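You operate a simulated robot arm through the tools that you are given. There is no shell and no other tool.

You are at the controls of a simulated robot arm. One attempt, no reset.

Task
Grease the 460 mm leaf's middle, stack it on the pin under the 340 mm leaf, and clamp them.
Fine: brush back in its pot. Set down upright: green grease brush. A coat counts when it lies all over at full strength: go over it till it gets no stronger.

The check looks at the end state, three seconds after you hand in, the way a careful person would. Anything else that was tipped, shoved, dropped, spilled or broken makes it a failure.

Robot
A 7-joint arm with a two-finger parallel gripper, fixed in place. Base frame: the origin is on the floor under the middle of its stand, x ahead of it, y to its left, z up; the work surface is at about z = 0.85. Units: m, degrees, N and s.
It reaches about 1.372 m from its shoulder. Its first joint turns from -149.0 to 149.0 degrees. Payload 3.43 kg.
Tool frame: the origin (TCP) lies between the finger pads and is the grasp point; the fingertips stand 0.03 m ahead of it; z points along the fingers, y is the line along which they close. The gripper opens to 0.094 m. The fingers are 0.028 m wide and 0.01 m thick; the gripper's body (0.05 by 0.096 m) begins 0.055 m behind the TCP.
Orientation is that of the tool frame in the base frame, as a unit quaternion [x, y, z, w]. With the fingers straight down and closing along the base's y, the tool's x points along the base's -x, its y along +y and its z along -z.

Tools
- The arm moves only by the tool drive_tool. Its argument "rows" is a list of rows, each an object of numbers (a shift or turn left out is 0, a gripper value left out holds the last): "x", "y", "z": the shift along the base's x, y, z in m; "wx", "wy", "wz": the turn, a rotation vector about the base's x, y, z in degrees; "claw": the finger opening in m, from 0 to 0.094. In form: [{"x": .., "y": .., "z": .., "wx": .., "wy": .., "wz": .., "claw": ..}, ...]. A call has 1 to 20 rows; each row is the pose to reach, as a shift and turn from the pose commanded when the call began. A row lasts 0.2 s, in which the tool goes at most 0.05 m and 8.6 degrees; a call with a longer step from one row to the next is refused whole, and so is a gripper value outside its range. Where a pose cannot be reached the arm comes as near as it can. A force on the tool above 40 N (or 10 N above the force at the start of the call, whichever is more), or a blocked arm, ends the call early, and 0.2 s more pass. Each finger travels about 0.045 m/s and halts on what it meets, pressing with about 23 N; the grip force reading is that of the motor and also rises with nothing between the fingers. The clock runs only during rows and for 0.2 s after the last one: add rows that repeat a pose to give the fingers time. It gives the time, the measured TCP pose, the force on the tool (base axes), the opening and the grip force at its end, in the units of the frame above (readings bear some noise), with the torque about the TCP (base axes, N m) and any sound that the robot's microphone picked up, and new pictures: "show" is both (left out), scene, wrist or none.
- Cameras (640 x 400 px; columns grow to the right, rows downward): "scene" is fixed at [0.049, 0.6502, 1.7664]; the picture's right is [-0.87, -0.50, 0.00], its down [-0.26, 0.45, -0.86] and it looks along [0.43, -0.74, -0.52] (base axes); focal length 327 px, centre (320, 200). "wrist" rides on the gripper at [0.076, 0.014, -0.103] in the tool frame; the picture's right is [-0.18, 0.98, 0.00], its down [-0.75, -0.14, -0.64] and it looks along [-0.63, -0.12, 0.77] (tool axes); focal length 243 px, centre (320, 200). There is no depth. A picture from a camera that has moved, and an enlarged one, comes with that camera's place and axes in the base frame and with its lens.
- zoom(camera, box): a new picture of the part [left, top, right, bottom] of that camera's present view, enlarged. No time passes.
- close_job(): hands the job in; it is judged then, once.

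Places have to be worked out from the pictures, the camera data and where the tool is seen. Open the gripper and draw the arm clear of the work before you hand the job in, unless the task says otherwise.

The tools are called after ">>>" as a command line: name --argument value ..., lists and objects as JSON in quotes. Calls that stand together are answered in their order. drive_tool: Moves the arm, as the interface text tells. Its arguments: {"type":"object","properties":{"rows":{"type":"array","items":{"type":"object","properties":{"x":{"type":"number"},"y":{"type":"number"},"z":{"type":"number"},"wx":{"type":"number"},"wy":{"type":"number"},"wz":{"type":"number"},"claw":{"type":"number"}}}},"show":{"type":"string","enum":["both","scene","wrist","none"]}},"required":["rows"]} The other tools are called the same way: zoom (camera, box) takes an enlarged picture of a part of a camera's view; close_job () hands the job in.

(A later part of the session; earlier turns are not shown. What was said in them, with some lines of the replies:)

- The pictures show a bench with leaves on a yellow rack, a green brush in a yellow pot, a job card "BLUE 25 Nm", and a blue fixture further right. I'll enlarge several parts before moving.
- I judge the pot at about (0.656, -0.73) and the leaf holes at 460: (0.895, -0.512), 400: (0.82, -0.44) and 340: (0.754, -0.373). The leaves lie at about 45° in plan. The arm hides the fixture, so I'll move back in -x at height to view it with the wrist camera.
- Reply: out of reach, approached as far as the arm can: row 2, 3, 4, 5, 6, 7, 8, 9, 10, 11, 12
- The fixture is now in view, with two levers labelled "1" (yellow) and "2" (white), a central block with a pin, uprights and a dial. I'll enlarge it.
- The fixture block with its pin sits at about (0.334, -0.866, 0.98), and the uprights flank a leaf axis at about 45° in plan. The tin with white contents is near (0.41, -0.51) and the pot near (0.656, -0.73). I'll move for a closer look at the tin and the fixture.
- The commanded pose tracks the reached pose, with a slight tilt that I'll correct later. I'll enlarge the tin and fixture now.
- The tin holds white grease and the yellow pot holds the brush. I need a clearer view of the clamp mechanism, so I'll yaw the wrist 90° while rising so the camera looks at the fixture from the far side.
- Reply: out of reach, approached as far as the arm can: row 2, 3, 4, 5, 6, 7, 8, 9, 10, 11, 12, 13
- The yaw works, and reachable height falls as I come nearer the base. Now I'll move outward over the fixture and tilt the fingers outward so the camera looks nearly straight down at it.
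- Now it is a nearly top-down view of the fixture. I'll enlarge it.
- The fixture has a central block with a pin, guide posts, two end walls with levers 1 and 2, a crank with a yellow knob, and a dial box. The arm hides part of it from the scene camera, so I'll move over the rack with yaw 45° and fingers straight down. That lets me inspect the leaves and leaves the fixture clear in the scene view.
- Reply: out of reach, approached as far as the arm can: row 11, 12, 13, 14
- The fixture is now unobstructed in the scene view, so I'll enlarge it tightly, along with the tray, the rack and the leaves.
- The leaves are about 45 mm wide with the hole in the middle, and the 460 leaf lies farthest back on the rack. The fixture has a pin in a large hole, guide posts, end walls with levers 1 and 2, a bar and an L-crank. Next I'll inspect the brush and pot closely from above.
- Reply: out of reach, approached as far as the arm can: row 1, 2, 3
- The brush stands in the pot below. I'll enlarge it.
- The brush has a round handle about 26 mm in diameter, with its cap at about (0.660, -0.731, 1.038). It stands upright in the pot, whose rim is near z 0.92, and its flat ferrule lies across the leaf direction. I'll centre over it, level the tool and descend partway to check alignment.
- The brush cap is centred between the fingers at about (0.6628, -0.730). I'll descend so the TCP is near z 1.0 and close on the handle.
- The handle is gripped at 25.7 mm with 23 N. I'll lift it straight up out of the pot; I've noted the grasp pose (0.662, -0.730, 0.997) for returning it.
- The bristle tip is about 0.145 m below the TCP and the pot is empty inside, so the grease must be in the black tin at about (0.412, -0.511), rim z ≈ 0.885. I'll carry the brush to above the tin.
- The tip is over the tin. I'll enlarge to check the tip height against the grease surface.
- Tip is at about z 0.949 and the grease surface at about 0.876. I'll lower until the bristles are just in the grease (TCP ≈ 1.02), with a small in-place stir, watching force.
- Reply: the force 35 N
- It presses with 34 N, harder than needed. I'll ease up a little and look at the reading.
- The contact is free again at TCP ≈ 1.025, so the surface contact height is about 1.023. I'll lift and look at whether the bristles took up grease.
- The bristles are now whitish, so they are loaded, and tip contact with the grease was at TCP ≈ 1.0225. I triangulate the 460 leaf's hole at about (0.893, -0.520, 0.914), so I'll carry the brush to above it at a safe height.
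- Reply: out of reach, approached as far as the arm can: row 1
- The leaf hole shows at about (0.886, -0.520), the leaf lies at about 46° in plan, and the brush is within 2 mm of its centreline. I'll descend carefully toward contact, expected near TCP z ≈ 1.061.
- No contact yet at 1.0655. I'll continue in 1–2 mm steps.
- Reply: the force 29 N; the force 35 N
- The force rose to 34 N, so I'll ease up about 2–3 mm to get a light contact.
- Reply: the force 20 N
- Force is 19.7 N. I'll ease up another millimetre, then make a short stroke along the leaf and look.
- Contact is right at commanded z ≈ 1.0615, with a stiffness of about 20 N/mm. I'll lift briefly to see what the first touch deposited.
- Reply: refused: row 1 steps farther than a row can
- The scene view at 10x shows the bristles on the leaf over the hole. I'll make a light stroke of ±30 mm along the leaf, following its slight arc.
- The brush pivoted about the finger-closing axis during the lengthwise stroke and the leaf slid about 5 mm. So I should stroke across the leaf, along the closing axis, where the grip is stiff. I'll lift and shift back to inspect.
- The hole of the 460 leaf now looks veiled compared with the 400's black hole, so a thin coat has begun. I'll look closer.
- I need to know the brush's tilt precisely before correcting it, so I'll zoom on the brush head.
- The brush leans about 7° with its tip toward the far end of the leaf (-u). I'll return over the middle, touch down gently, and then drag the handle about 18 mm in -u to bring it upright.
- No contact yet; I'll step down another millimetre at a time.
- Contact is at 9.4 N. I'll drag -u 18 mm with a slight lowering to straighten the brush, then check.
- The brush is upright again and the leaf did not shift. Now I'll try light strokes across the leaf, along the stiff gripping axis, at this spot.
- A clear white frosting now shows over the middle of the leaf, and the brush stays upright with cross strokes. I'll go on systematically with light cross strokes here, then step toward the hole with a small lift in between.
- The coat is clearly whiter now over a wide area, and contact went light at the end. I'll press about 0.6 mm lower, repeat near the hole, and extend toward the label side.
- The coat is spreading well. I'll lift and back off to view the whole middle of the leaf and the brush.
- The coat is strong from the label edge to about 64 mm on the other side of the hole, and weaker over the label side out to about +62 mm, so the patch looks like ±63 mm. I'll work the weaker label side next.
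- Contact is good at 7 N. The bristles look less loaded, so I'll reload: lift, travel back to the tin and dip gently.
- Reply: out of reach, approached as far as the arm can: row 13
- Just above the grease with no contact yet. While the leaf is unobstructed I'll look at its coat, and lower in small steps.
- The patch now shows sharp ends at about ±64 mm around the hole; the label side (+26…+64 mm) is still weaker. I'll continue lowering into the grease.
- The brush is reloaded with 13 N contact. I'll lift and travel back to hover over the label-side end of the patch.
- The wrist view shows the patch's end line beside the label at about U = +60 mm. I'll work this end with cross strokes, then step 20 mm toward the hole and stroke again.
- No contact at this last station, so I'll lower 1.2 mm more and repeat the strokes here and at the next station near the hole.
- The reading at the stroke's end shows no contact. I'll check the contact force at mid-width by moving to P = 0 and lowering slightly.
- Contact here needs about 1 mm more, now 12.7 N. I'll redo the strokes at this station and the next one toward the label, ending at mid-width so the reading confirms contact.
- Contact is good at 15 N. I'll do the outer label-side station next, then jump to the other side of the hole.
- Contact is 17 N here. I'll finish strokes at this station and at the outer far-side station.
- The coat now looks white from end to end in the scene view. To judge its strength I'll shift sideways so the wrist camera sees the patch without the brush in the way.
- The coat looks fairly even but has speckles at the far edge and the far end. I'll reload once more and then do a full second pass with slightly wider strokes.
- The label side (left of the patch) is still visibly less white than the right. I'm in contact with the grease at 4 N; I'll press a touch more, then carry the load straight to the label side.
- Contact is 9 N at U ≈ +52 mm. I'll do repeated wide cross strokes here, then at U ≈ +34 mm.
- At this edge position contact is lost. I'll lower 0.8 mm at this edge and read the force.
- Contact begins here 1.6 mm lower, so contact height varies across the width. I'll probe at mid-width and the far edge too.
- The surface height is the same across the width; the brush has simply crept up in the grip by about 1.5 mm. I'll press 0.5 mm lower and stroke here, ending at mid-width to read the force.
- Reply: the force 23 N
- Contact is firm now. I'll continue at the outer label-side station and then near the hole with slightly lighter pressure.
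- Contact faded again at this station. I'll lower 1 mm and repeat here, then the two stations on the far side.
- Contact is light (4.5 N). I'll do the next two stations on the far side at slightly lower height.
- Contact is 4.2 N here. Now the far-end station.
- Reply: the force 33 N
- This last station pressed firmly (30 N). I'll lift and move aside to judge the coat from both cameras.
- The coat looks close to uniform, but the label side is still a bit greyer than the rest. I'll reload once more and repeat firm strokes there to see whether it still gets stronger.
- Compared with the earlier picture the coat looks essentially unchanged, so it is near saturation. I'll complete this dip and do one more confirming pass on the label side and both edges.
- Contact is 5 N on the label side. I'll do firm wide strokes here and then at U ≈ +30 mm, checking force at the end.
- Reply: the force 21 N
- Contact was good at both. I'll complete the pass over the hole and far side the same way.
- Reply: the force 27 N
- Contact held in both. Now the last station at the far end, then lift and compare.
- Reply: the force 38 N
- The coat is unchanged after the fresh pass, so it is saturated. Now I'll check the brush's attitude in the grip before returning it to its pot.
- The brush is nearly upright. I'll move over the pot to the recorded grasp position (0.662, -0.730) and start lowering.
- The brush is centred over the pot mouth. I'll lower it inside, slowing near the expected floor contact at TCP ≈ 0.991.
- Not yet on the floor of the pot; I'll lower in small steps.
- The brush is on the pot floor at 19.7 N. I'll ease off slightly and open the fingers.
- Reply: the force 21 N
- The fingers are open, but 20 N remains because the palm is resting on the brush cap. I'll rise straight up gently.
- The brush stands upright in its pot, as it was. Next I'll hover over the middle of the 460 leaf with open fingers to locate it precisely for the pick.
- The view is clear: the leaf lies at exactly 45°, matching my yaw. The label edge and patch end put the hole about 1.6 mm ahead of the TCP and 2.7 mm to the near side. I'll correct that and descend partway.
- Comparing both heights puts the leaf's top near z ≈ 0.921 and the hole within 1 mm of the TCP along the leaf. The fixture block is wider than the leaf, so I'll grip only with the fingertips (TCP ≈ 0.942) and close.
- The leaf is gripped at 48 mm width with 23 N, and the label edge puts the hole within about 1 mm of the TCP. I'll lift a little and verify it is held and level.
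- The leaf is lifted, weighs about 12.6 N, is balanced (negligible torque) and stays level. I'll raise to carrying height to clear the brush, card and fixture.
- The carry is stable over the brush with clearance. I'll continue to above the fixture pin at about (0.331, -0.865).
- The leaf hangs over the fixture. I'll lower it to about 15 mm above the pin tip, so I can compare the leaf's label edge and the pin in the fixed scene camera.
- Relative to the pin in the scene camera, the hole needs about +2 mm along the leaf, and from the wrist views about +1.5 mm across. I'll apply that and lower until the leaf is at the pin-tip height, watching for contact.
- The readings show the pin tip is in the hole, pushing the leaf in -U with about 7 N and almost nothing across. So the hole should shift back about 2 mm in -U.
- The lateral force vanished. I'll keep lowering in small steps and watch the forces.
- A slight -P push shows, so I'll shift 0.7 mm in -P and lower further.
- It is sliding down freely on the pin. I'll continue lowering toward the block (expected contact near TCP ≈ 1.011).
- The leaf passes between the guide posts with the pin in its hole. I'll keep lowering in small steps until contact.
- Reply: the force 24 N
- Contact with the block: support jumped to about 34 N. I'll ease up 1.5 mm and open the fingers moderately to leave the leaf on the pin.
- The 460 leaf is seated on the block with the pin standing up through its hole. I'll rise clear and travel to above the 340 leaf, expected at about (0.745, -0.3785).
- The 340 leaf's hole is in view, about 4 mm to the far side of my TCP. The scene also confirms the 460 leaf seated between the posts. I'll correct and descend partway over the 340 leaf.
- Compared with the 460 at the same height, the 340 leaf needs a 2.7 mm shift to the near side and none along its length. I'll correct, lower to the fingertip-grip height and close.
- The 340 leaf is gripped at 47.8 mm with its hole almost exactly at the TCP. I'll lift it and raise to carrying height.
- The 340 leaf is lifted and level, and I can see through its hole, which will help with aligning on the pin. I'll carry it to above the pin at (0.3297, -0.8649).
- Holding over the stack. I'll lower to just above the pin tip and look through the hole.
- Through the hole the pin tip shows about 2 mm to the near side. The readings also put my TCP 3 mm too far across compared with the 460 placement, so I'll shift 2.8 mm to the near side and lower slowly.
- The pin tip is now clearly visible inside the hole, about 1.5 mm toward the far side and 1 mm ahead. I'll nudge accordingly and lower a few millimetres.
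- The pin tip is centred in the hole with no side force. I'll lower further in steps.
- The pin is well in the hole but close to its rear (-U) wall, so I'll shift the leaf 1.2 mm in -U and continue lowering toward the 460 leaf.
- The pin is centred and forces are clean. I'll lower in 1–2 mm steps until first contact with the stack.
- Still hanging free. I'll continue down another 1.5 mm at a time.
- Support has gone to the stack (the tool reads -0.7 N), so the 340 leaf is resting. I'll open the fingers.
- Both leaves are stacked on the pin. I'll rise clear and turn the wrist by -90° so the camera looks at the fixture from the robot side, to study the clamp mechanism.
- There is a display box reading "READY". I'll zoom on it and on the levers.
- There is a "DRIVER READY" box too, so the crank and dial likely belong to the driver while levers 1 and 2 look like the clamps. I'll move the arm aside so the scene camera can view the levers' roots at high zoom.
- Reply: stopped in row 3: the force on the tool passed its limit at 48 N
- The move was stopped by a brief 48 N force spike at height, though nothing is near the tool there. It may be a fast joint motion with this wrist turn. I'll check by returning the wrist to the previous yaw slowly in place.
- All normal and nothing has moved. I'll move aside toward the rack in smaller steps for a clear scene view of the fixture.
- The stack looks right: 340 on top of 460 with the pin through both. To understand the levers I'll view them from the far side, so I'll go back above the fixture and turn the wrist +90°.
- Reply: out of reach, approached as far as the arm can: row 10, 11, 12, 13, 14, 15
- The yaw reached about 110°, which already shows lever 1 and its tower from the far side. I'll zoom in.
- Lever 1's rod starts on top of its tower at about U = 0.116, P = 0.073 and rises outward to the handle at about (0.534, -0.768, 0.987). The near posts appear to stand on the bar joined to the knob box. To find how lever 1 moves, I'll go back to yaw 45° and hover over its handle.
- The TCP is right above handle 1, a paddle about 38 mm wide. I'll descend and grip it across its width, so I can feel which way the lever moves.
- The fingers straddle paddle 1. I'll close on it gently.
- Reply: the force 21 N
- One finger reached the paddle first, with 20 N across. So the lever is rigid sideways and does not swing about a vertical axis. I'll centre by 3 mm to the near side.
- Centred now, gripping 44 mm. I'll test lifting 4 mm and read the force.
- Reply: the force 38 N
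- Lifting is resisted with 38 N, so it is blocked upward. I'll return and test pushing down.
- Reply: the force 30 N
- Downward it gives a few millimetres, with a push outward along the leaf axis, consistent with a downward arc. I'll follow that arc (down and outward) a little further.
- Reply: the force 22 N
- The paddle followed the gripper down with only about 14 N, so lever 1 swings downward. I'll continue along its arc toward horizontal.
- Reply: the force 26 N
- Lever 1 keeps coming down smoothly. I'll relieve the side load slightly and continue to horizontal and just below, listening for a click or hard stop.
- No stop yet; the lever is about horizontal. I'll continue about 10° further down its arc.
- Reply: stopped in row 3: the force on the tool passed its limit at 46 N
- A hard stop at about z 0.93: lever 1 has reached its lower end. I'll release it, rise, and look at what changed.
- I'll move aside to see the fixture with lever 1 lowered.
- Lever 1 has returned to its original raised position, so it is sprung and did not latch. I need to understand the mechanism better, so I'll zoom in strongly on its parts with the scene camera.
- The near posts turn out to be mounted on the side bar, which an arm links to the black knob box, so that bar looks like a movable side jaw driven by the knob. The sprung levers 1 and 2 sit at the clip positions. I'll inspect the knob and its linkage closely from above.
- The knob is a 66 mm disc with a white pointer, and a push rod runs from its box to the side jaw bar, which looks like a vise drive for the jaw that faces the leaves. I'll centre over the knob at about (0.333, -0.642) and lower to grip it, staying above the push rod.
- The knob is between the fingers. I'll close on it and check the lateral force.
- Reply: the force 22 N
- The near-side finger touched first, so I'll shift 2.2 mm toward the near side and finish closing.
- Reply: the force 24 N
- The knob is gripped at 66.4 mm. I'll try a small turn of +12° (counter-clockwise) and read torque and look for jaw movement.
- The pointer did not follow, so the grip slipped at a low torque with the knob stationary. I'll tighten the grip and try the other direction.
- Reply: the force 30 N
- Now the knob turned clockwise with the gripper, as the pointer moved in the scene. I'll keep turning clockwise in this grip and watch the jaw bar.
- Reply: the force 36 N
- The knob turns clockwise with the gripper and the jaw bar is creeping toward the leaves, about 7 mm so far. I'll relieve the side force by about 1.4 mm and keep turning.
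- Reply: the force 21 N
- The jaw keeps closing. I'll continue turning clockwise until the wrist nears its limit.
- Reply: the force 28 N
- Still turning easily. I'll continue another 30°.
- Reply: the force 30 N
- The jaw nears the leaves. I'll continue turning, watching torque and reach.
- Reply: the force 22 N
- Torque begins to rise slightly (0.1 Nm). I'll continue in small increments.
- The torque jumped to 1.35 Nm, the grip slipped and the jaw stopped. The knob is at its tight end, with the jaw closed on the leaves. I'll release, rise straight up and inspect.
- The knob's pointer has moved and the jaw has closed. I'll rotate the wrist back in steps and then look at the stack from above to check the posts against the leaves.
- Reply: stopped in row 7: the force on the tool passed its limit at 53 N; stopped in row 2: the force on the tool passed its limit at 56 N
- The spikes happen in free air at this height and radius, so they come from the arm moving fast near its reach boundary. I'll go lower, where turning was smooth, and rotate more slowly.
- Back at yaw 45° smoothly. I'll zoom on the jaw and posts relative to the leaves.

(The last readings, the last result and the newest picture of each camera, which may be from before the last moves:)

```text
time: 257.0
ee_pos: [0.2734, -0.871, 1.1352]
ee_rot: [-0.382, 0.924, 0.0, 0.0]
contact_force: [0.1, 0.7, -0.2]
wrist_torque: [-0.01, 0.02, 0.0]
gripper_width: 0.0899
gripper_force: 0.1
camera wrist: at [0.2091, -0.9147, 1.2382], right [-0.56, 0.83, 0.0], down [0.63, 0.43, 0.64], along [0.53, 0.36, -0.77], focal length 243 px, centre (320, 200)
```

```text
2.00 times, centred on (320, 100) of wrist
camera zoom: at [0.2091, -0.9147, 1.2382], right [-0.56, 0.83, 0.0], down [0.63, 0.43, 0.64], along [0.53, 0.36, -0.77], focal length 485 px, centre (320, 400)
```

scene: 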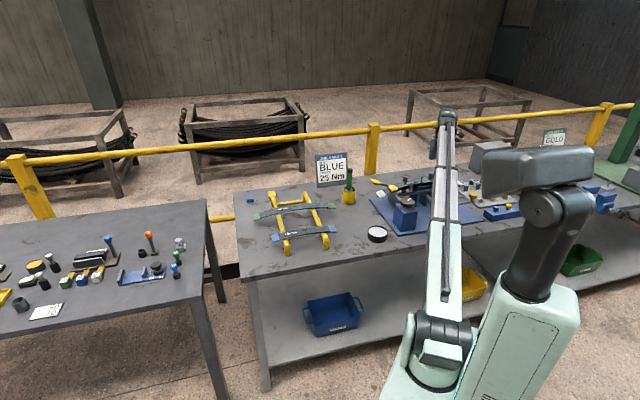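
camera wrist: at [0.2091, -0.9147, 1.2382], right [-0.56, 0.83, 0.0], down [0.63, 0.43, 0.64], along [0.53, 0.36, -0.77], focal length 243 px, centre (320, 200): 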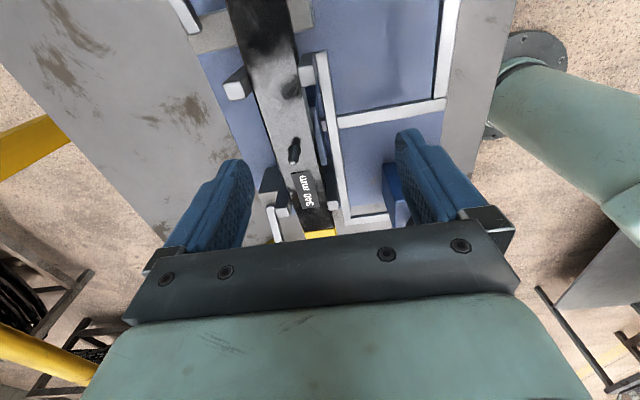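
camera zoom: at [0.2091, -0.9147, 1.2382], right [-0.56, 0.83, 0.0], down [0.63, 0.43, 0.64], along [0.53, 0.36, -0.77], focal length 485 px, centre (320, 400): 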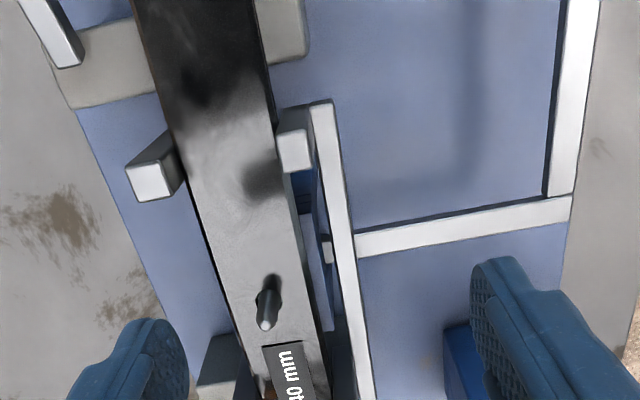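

From above, the near posts now sit against the leaves' near edge and the far posts against the far edge, so the pack is squeezed between them. I'll zoom closer to confirm contact at both post pairs.

>>> zoom --camera "wrist" --box '[210, 40, 350, 130]'

>>> zoom --camera "wrist" --box '[250, 130, 370, 240]'

>>> zoom --camera "scene" --box '[375, 160, 435, 215]'

```text
4.44 times, centred on (280, 85) of wrist
camera zoom: at [0.2091, -0.9147, 1.2382], right [-0.56, 0.83, 0.0], down [0.63, 0.43, 0.64], along [0.53, 0.36, -0.77], focal length 1078 px, centre (498, 711)
```

zoom: 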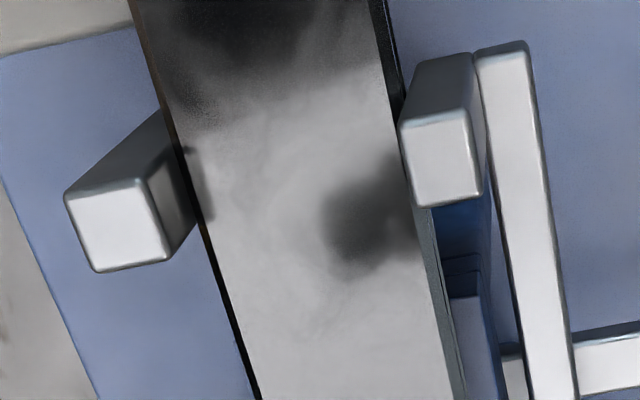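

```text
3.64 times, centred on (310, 185) of wrist
camera zoom: at [0.2091, -0.9147, 1.2382], right [-0.56, 0.83, 0.0], down [0.63, 0.43, 0.64], along [0.53, 0.36, -0.77], focal length 882 px, centre (356, 254)
```

zoom: 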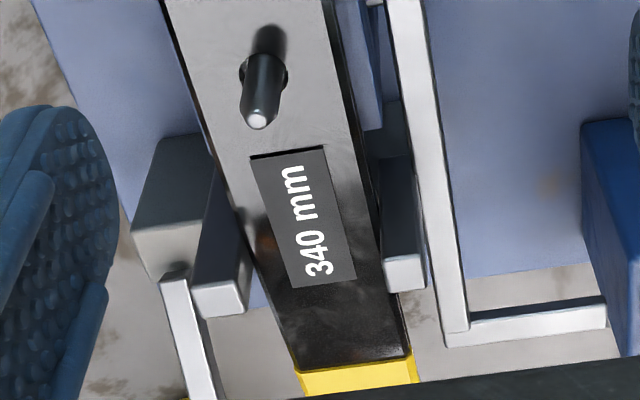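

```text
7.27 times, centred on (405, 188) of scene
camera zoom: at [0.049, 0.6502, 1.7664], right [-0.87, -0.5, 0.0], down [-0.26, 0.45, -0.86], along [0.43, -0.74, -0.52], focal length 2380 px, centre (-298, 291)
```

zoom: 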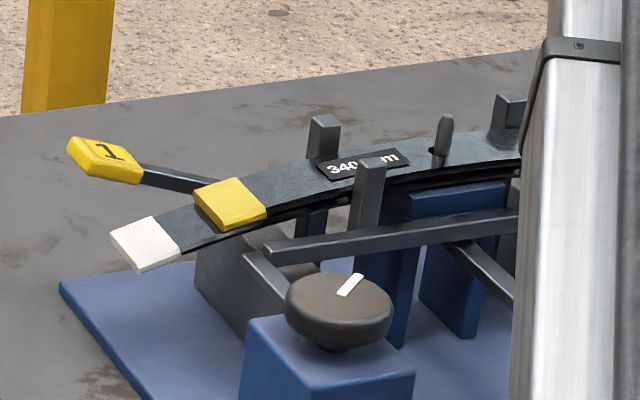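

Both post pairs are tight against the leaf edges with the pin through both leaves, so the pack is clamped. I'll now withdraw the arm clear of the work with the gripper open and make a final check of the whole scene.

>>> drive_tool --rows '[{"x": 0.012, "y": 0.016}, {"x": 0.03, "y": 0.04, "z": 0.005}, {"x": 0.05, "y": 0.065, "z": 0.01}, {"x": 0.07, "y": 0.09, "z": 0.015}, {"x": 0.09, "y": 0.116, "z": 0.02}, {"x": 0.11, "y": 0.142, "z": 0.02}, {"x": 0.13, "y": 0.168, "z": 0.02}, {"x": 0.15, "y": 0.194, "z": 0.02}, {"x": 0.17, "y": 0.22, "z": 0.02}, {"x": 0.19, "y": 0.245, "z": 0.02}, {"x": 0.21, "y": 0.27, "z": 0.02}, {"x": 0.23, "y": 0.297, "z": 0.02}, {"x": 0.25, "y": 0.323, "z": 0.02}, {"x": 0.27, "y": 0.349, "z": 0.02}, {"x": 0.29, "y": 0.375, "z": 0.02}, {"x": 0.31, "y": 0.4, "z": 0.02}, {"x": 0.33, "y": 0.42, "z": 0.02}, {"x": 0.345, "y": 0.43, "z": 0.02}, {"x": 0.345, "y": 0.43, "z": 0.02}]' --show "both"

>>> zoom --camera "scene" --box '[365, 155, 485, 230]'

>>> zoom --camera "scene" --box '[230, 150, 390, 260]'

>>> zoom --camera "scene" --box '[400, 165, 450, 200]'

```text
time: 261.0
ee_pos: [0.6221, -0.4421, 1.1473]
ee_rot: [-0.383, 0.924, -0.005, 0.002]
contact_force: [-0.3, -0.3, -0.3]
wrist_torque: [-0.01, 0.02, 0.03]
gripper_width: 0.0902
gripper_force: 0.0
out of reach, approached as far as the arm can: row 13, 14, 15, 16, 17
camera wrist: at [0.5567, -0.4845, 1.2513], right [-0.56, 0.83, -0.01], down [0.63, 0.44, 0.64], along [0.54, 0.36, -0.77], focal length 243 px, centre (320, 200)
```

scene: 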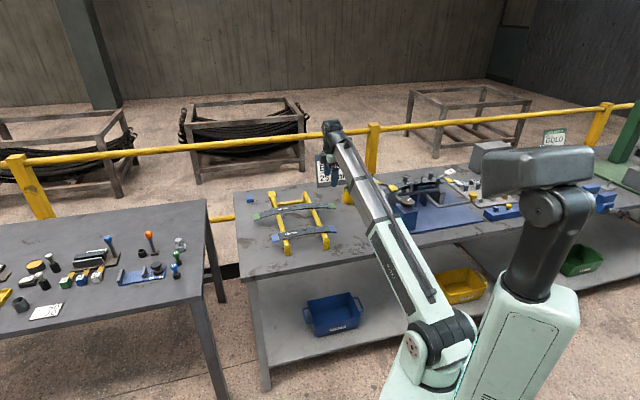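
wrist: 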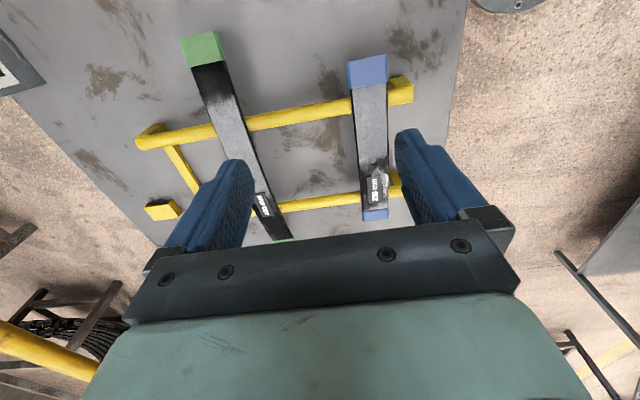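

```text
5.33 times, centred on (425, 192) of scene
camera zoom: at [0.049, 0.6502, 1.7664], right [-0.87, -0.5, 0.0], down [-0.26, 0.45, -0.86], along [0.43, -0.74, -0.52], focal length 1746 px, centre (-240, 240)
```

zoom: 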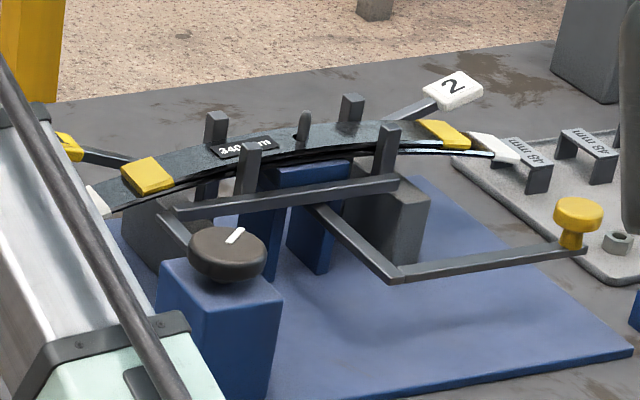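

```text
3.64 times, centred on (310, 205) of scene
camera zoom: at [0.049, 0.6502, 1.7664], right [-0.87, -0.5, 0.0], down [-0.26, 0.45, -0.86], along [0.43, -0.74, -0.52], focal length 1190 px, centre (356, 182)
```

zoom: 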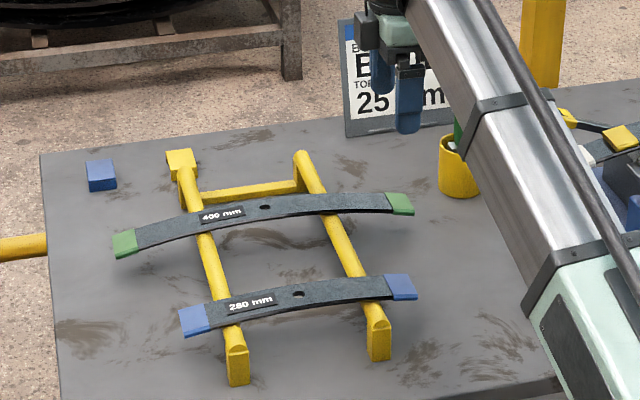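

```text
11.43 times, centred on (425, 182) of scene
camera zoom: at [0.049, 0.6502, 1.7664], right [-0.87, -0.5, 0.0], down [-0.26, 0.45, -0.86], along [0.43, -0.74, -0.52], focal length 3741 px, centre (-880, 400)
```

zoom: 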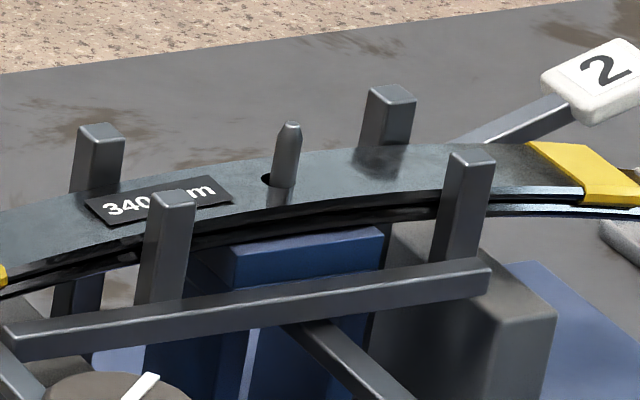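

The stack is clamped, levers and other leaves are undisturbed, and the arm is clear with the gripper open. I'll take one last look at the brush, pot, tin and the card region.

>>> zoom --camera "scene" --box '[315, 150, 395, 250]'

>>> drive_tool --rows '[{"x": 0.02, "y": 0.02}, {"x": 0.045, "y": 0.045}, {"x": 0.07, "y": 0.07}, {"x": 0.09, "y": 0.1}, {"x": 0.1, "y": 0.12}, {"x": 0.1, "y": 0.12}]' --show "scene"

>>> zoom --camera "scene" --box '[310, 145, 480, 250]'

```text
4.00 times, centred on (355, 200) of scene
camera zoom: at [0.049, 0.6502, 1.7664], right [-0.87, -0.5, 0.0], down [-0.26, 0.45, -0.86], along [0.43, -0.74, -0.52], focal length 1309 px, centre (180, 200)
```

zoom: 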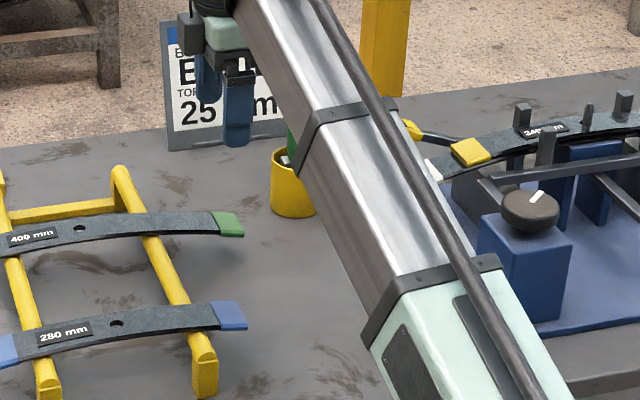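

```text
time: 262.4
ee_pos: [0.7184, -0.3209, 1.1503]
ee_rot: [-0.383, 0.924, -0.001, 0.001]
contact_force: [0.3, 0.5, 0.2]
wrist_torque: [0.01, -0.03, 0.04]
gripper_width: 0.0898
gripper_force: 0.1
```

scene: 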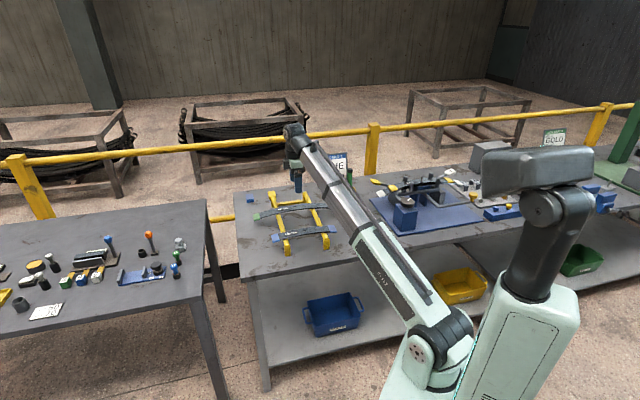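

```text
3.76 times, centred on (395, 198) of scene
camera zoom: at [0.049, 0.6502, 1.7664], right [-0.87, -0.5, 0.0], down [-0.26, 0.45, -0.86], along [0.43, -0.74, -0.52], focal length 1232 px, centre (38, 209)
```

zoom: 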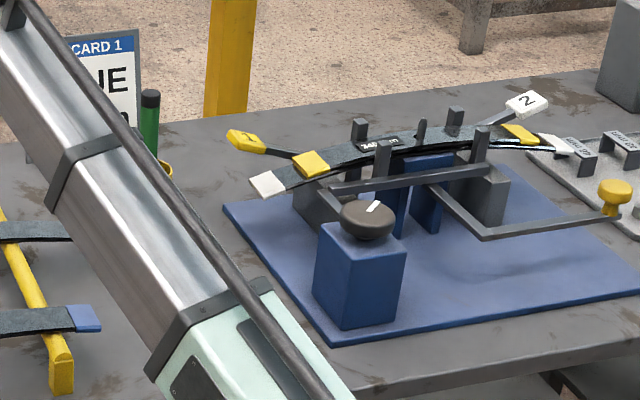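

The brush stands upright in its pot. The 460 leaf is greased and sits under the 340 on the pin, with the jaw closed on both, and the arm is clear with the gripper open. I'm handing the job in.

>>> close_job

```text
The job is handed in.
```

I greased the middle of the 460 mm leaf, stacked it on the pin under the 340 mm leaf, and clamped both. The job is handed in, but I had to infer which control is the clamp.

- **Grease:** the coat covers about ±60 mm either side of the 460 leaf's hole. I reloaded the brush three times, and the last full pass made no visible difference.
- **Brush:** it is back in its yellow pot, standing upright.
- **Stack:** the 460 leaf sits on the block and the 340 leaf on top of it, with the pin through both holes. The tool weight readings and the pictures showed both seated.
- **Clamp:** I turned the black knob clockwise about 160° until it stopped. That pushed a side jaw in until its posts touched the leaves' near edges, with the far posts against the other side. No label says the knob is the clamp. I chose it because it moves the only parts I saw that grip the leaves.

**Side effects:**
- I pressed lever 1 down once to find out what it does; it sprang back to where it was. I left lever 2 and the yellow-knob crank alone.
- A few moves stopped early on force spikes while the arm was in open air. I saw nothing disturbed afterwards.

The gripper is open and the arm is clear of the work. In the last pictures the arm hid the grease tin, which I had last seen undisturbed shortly before.
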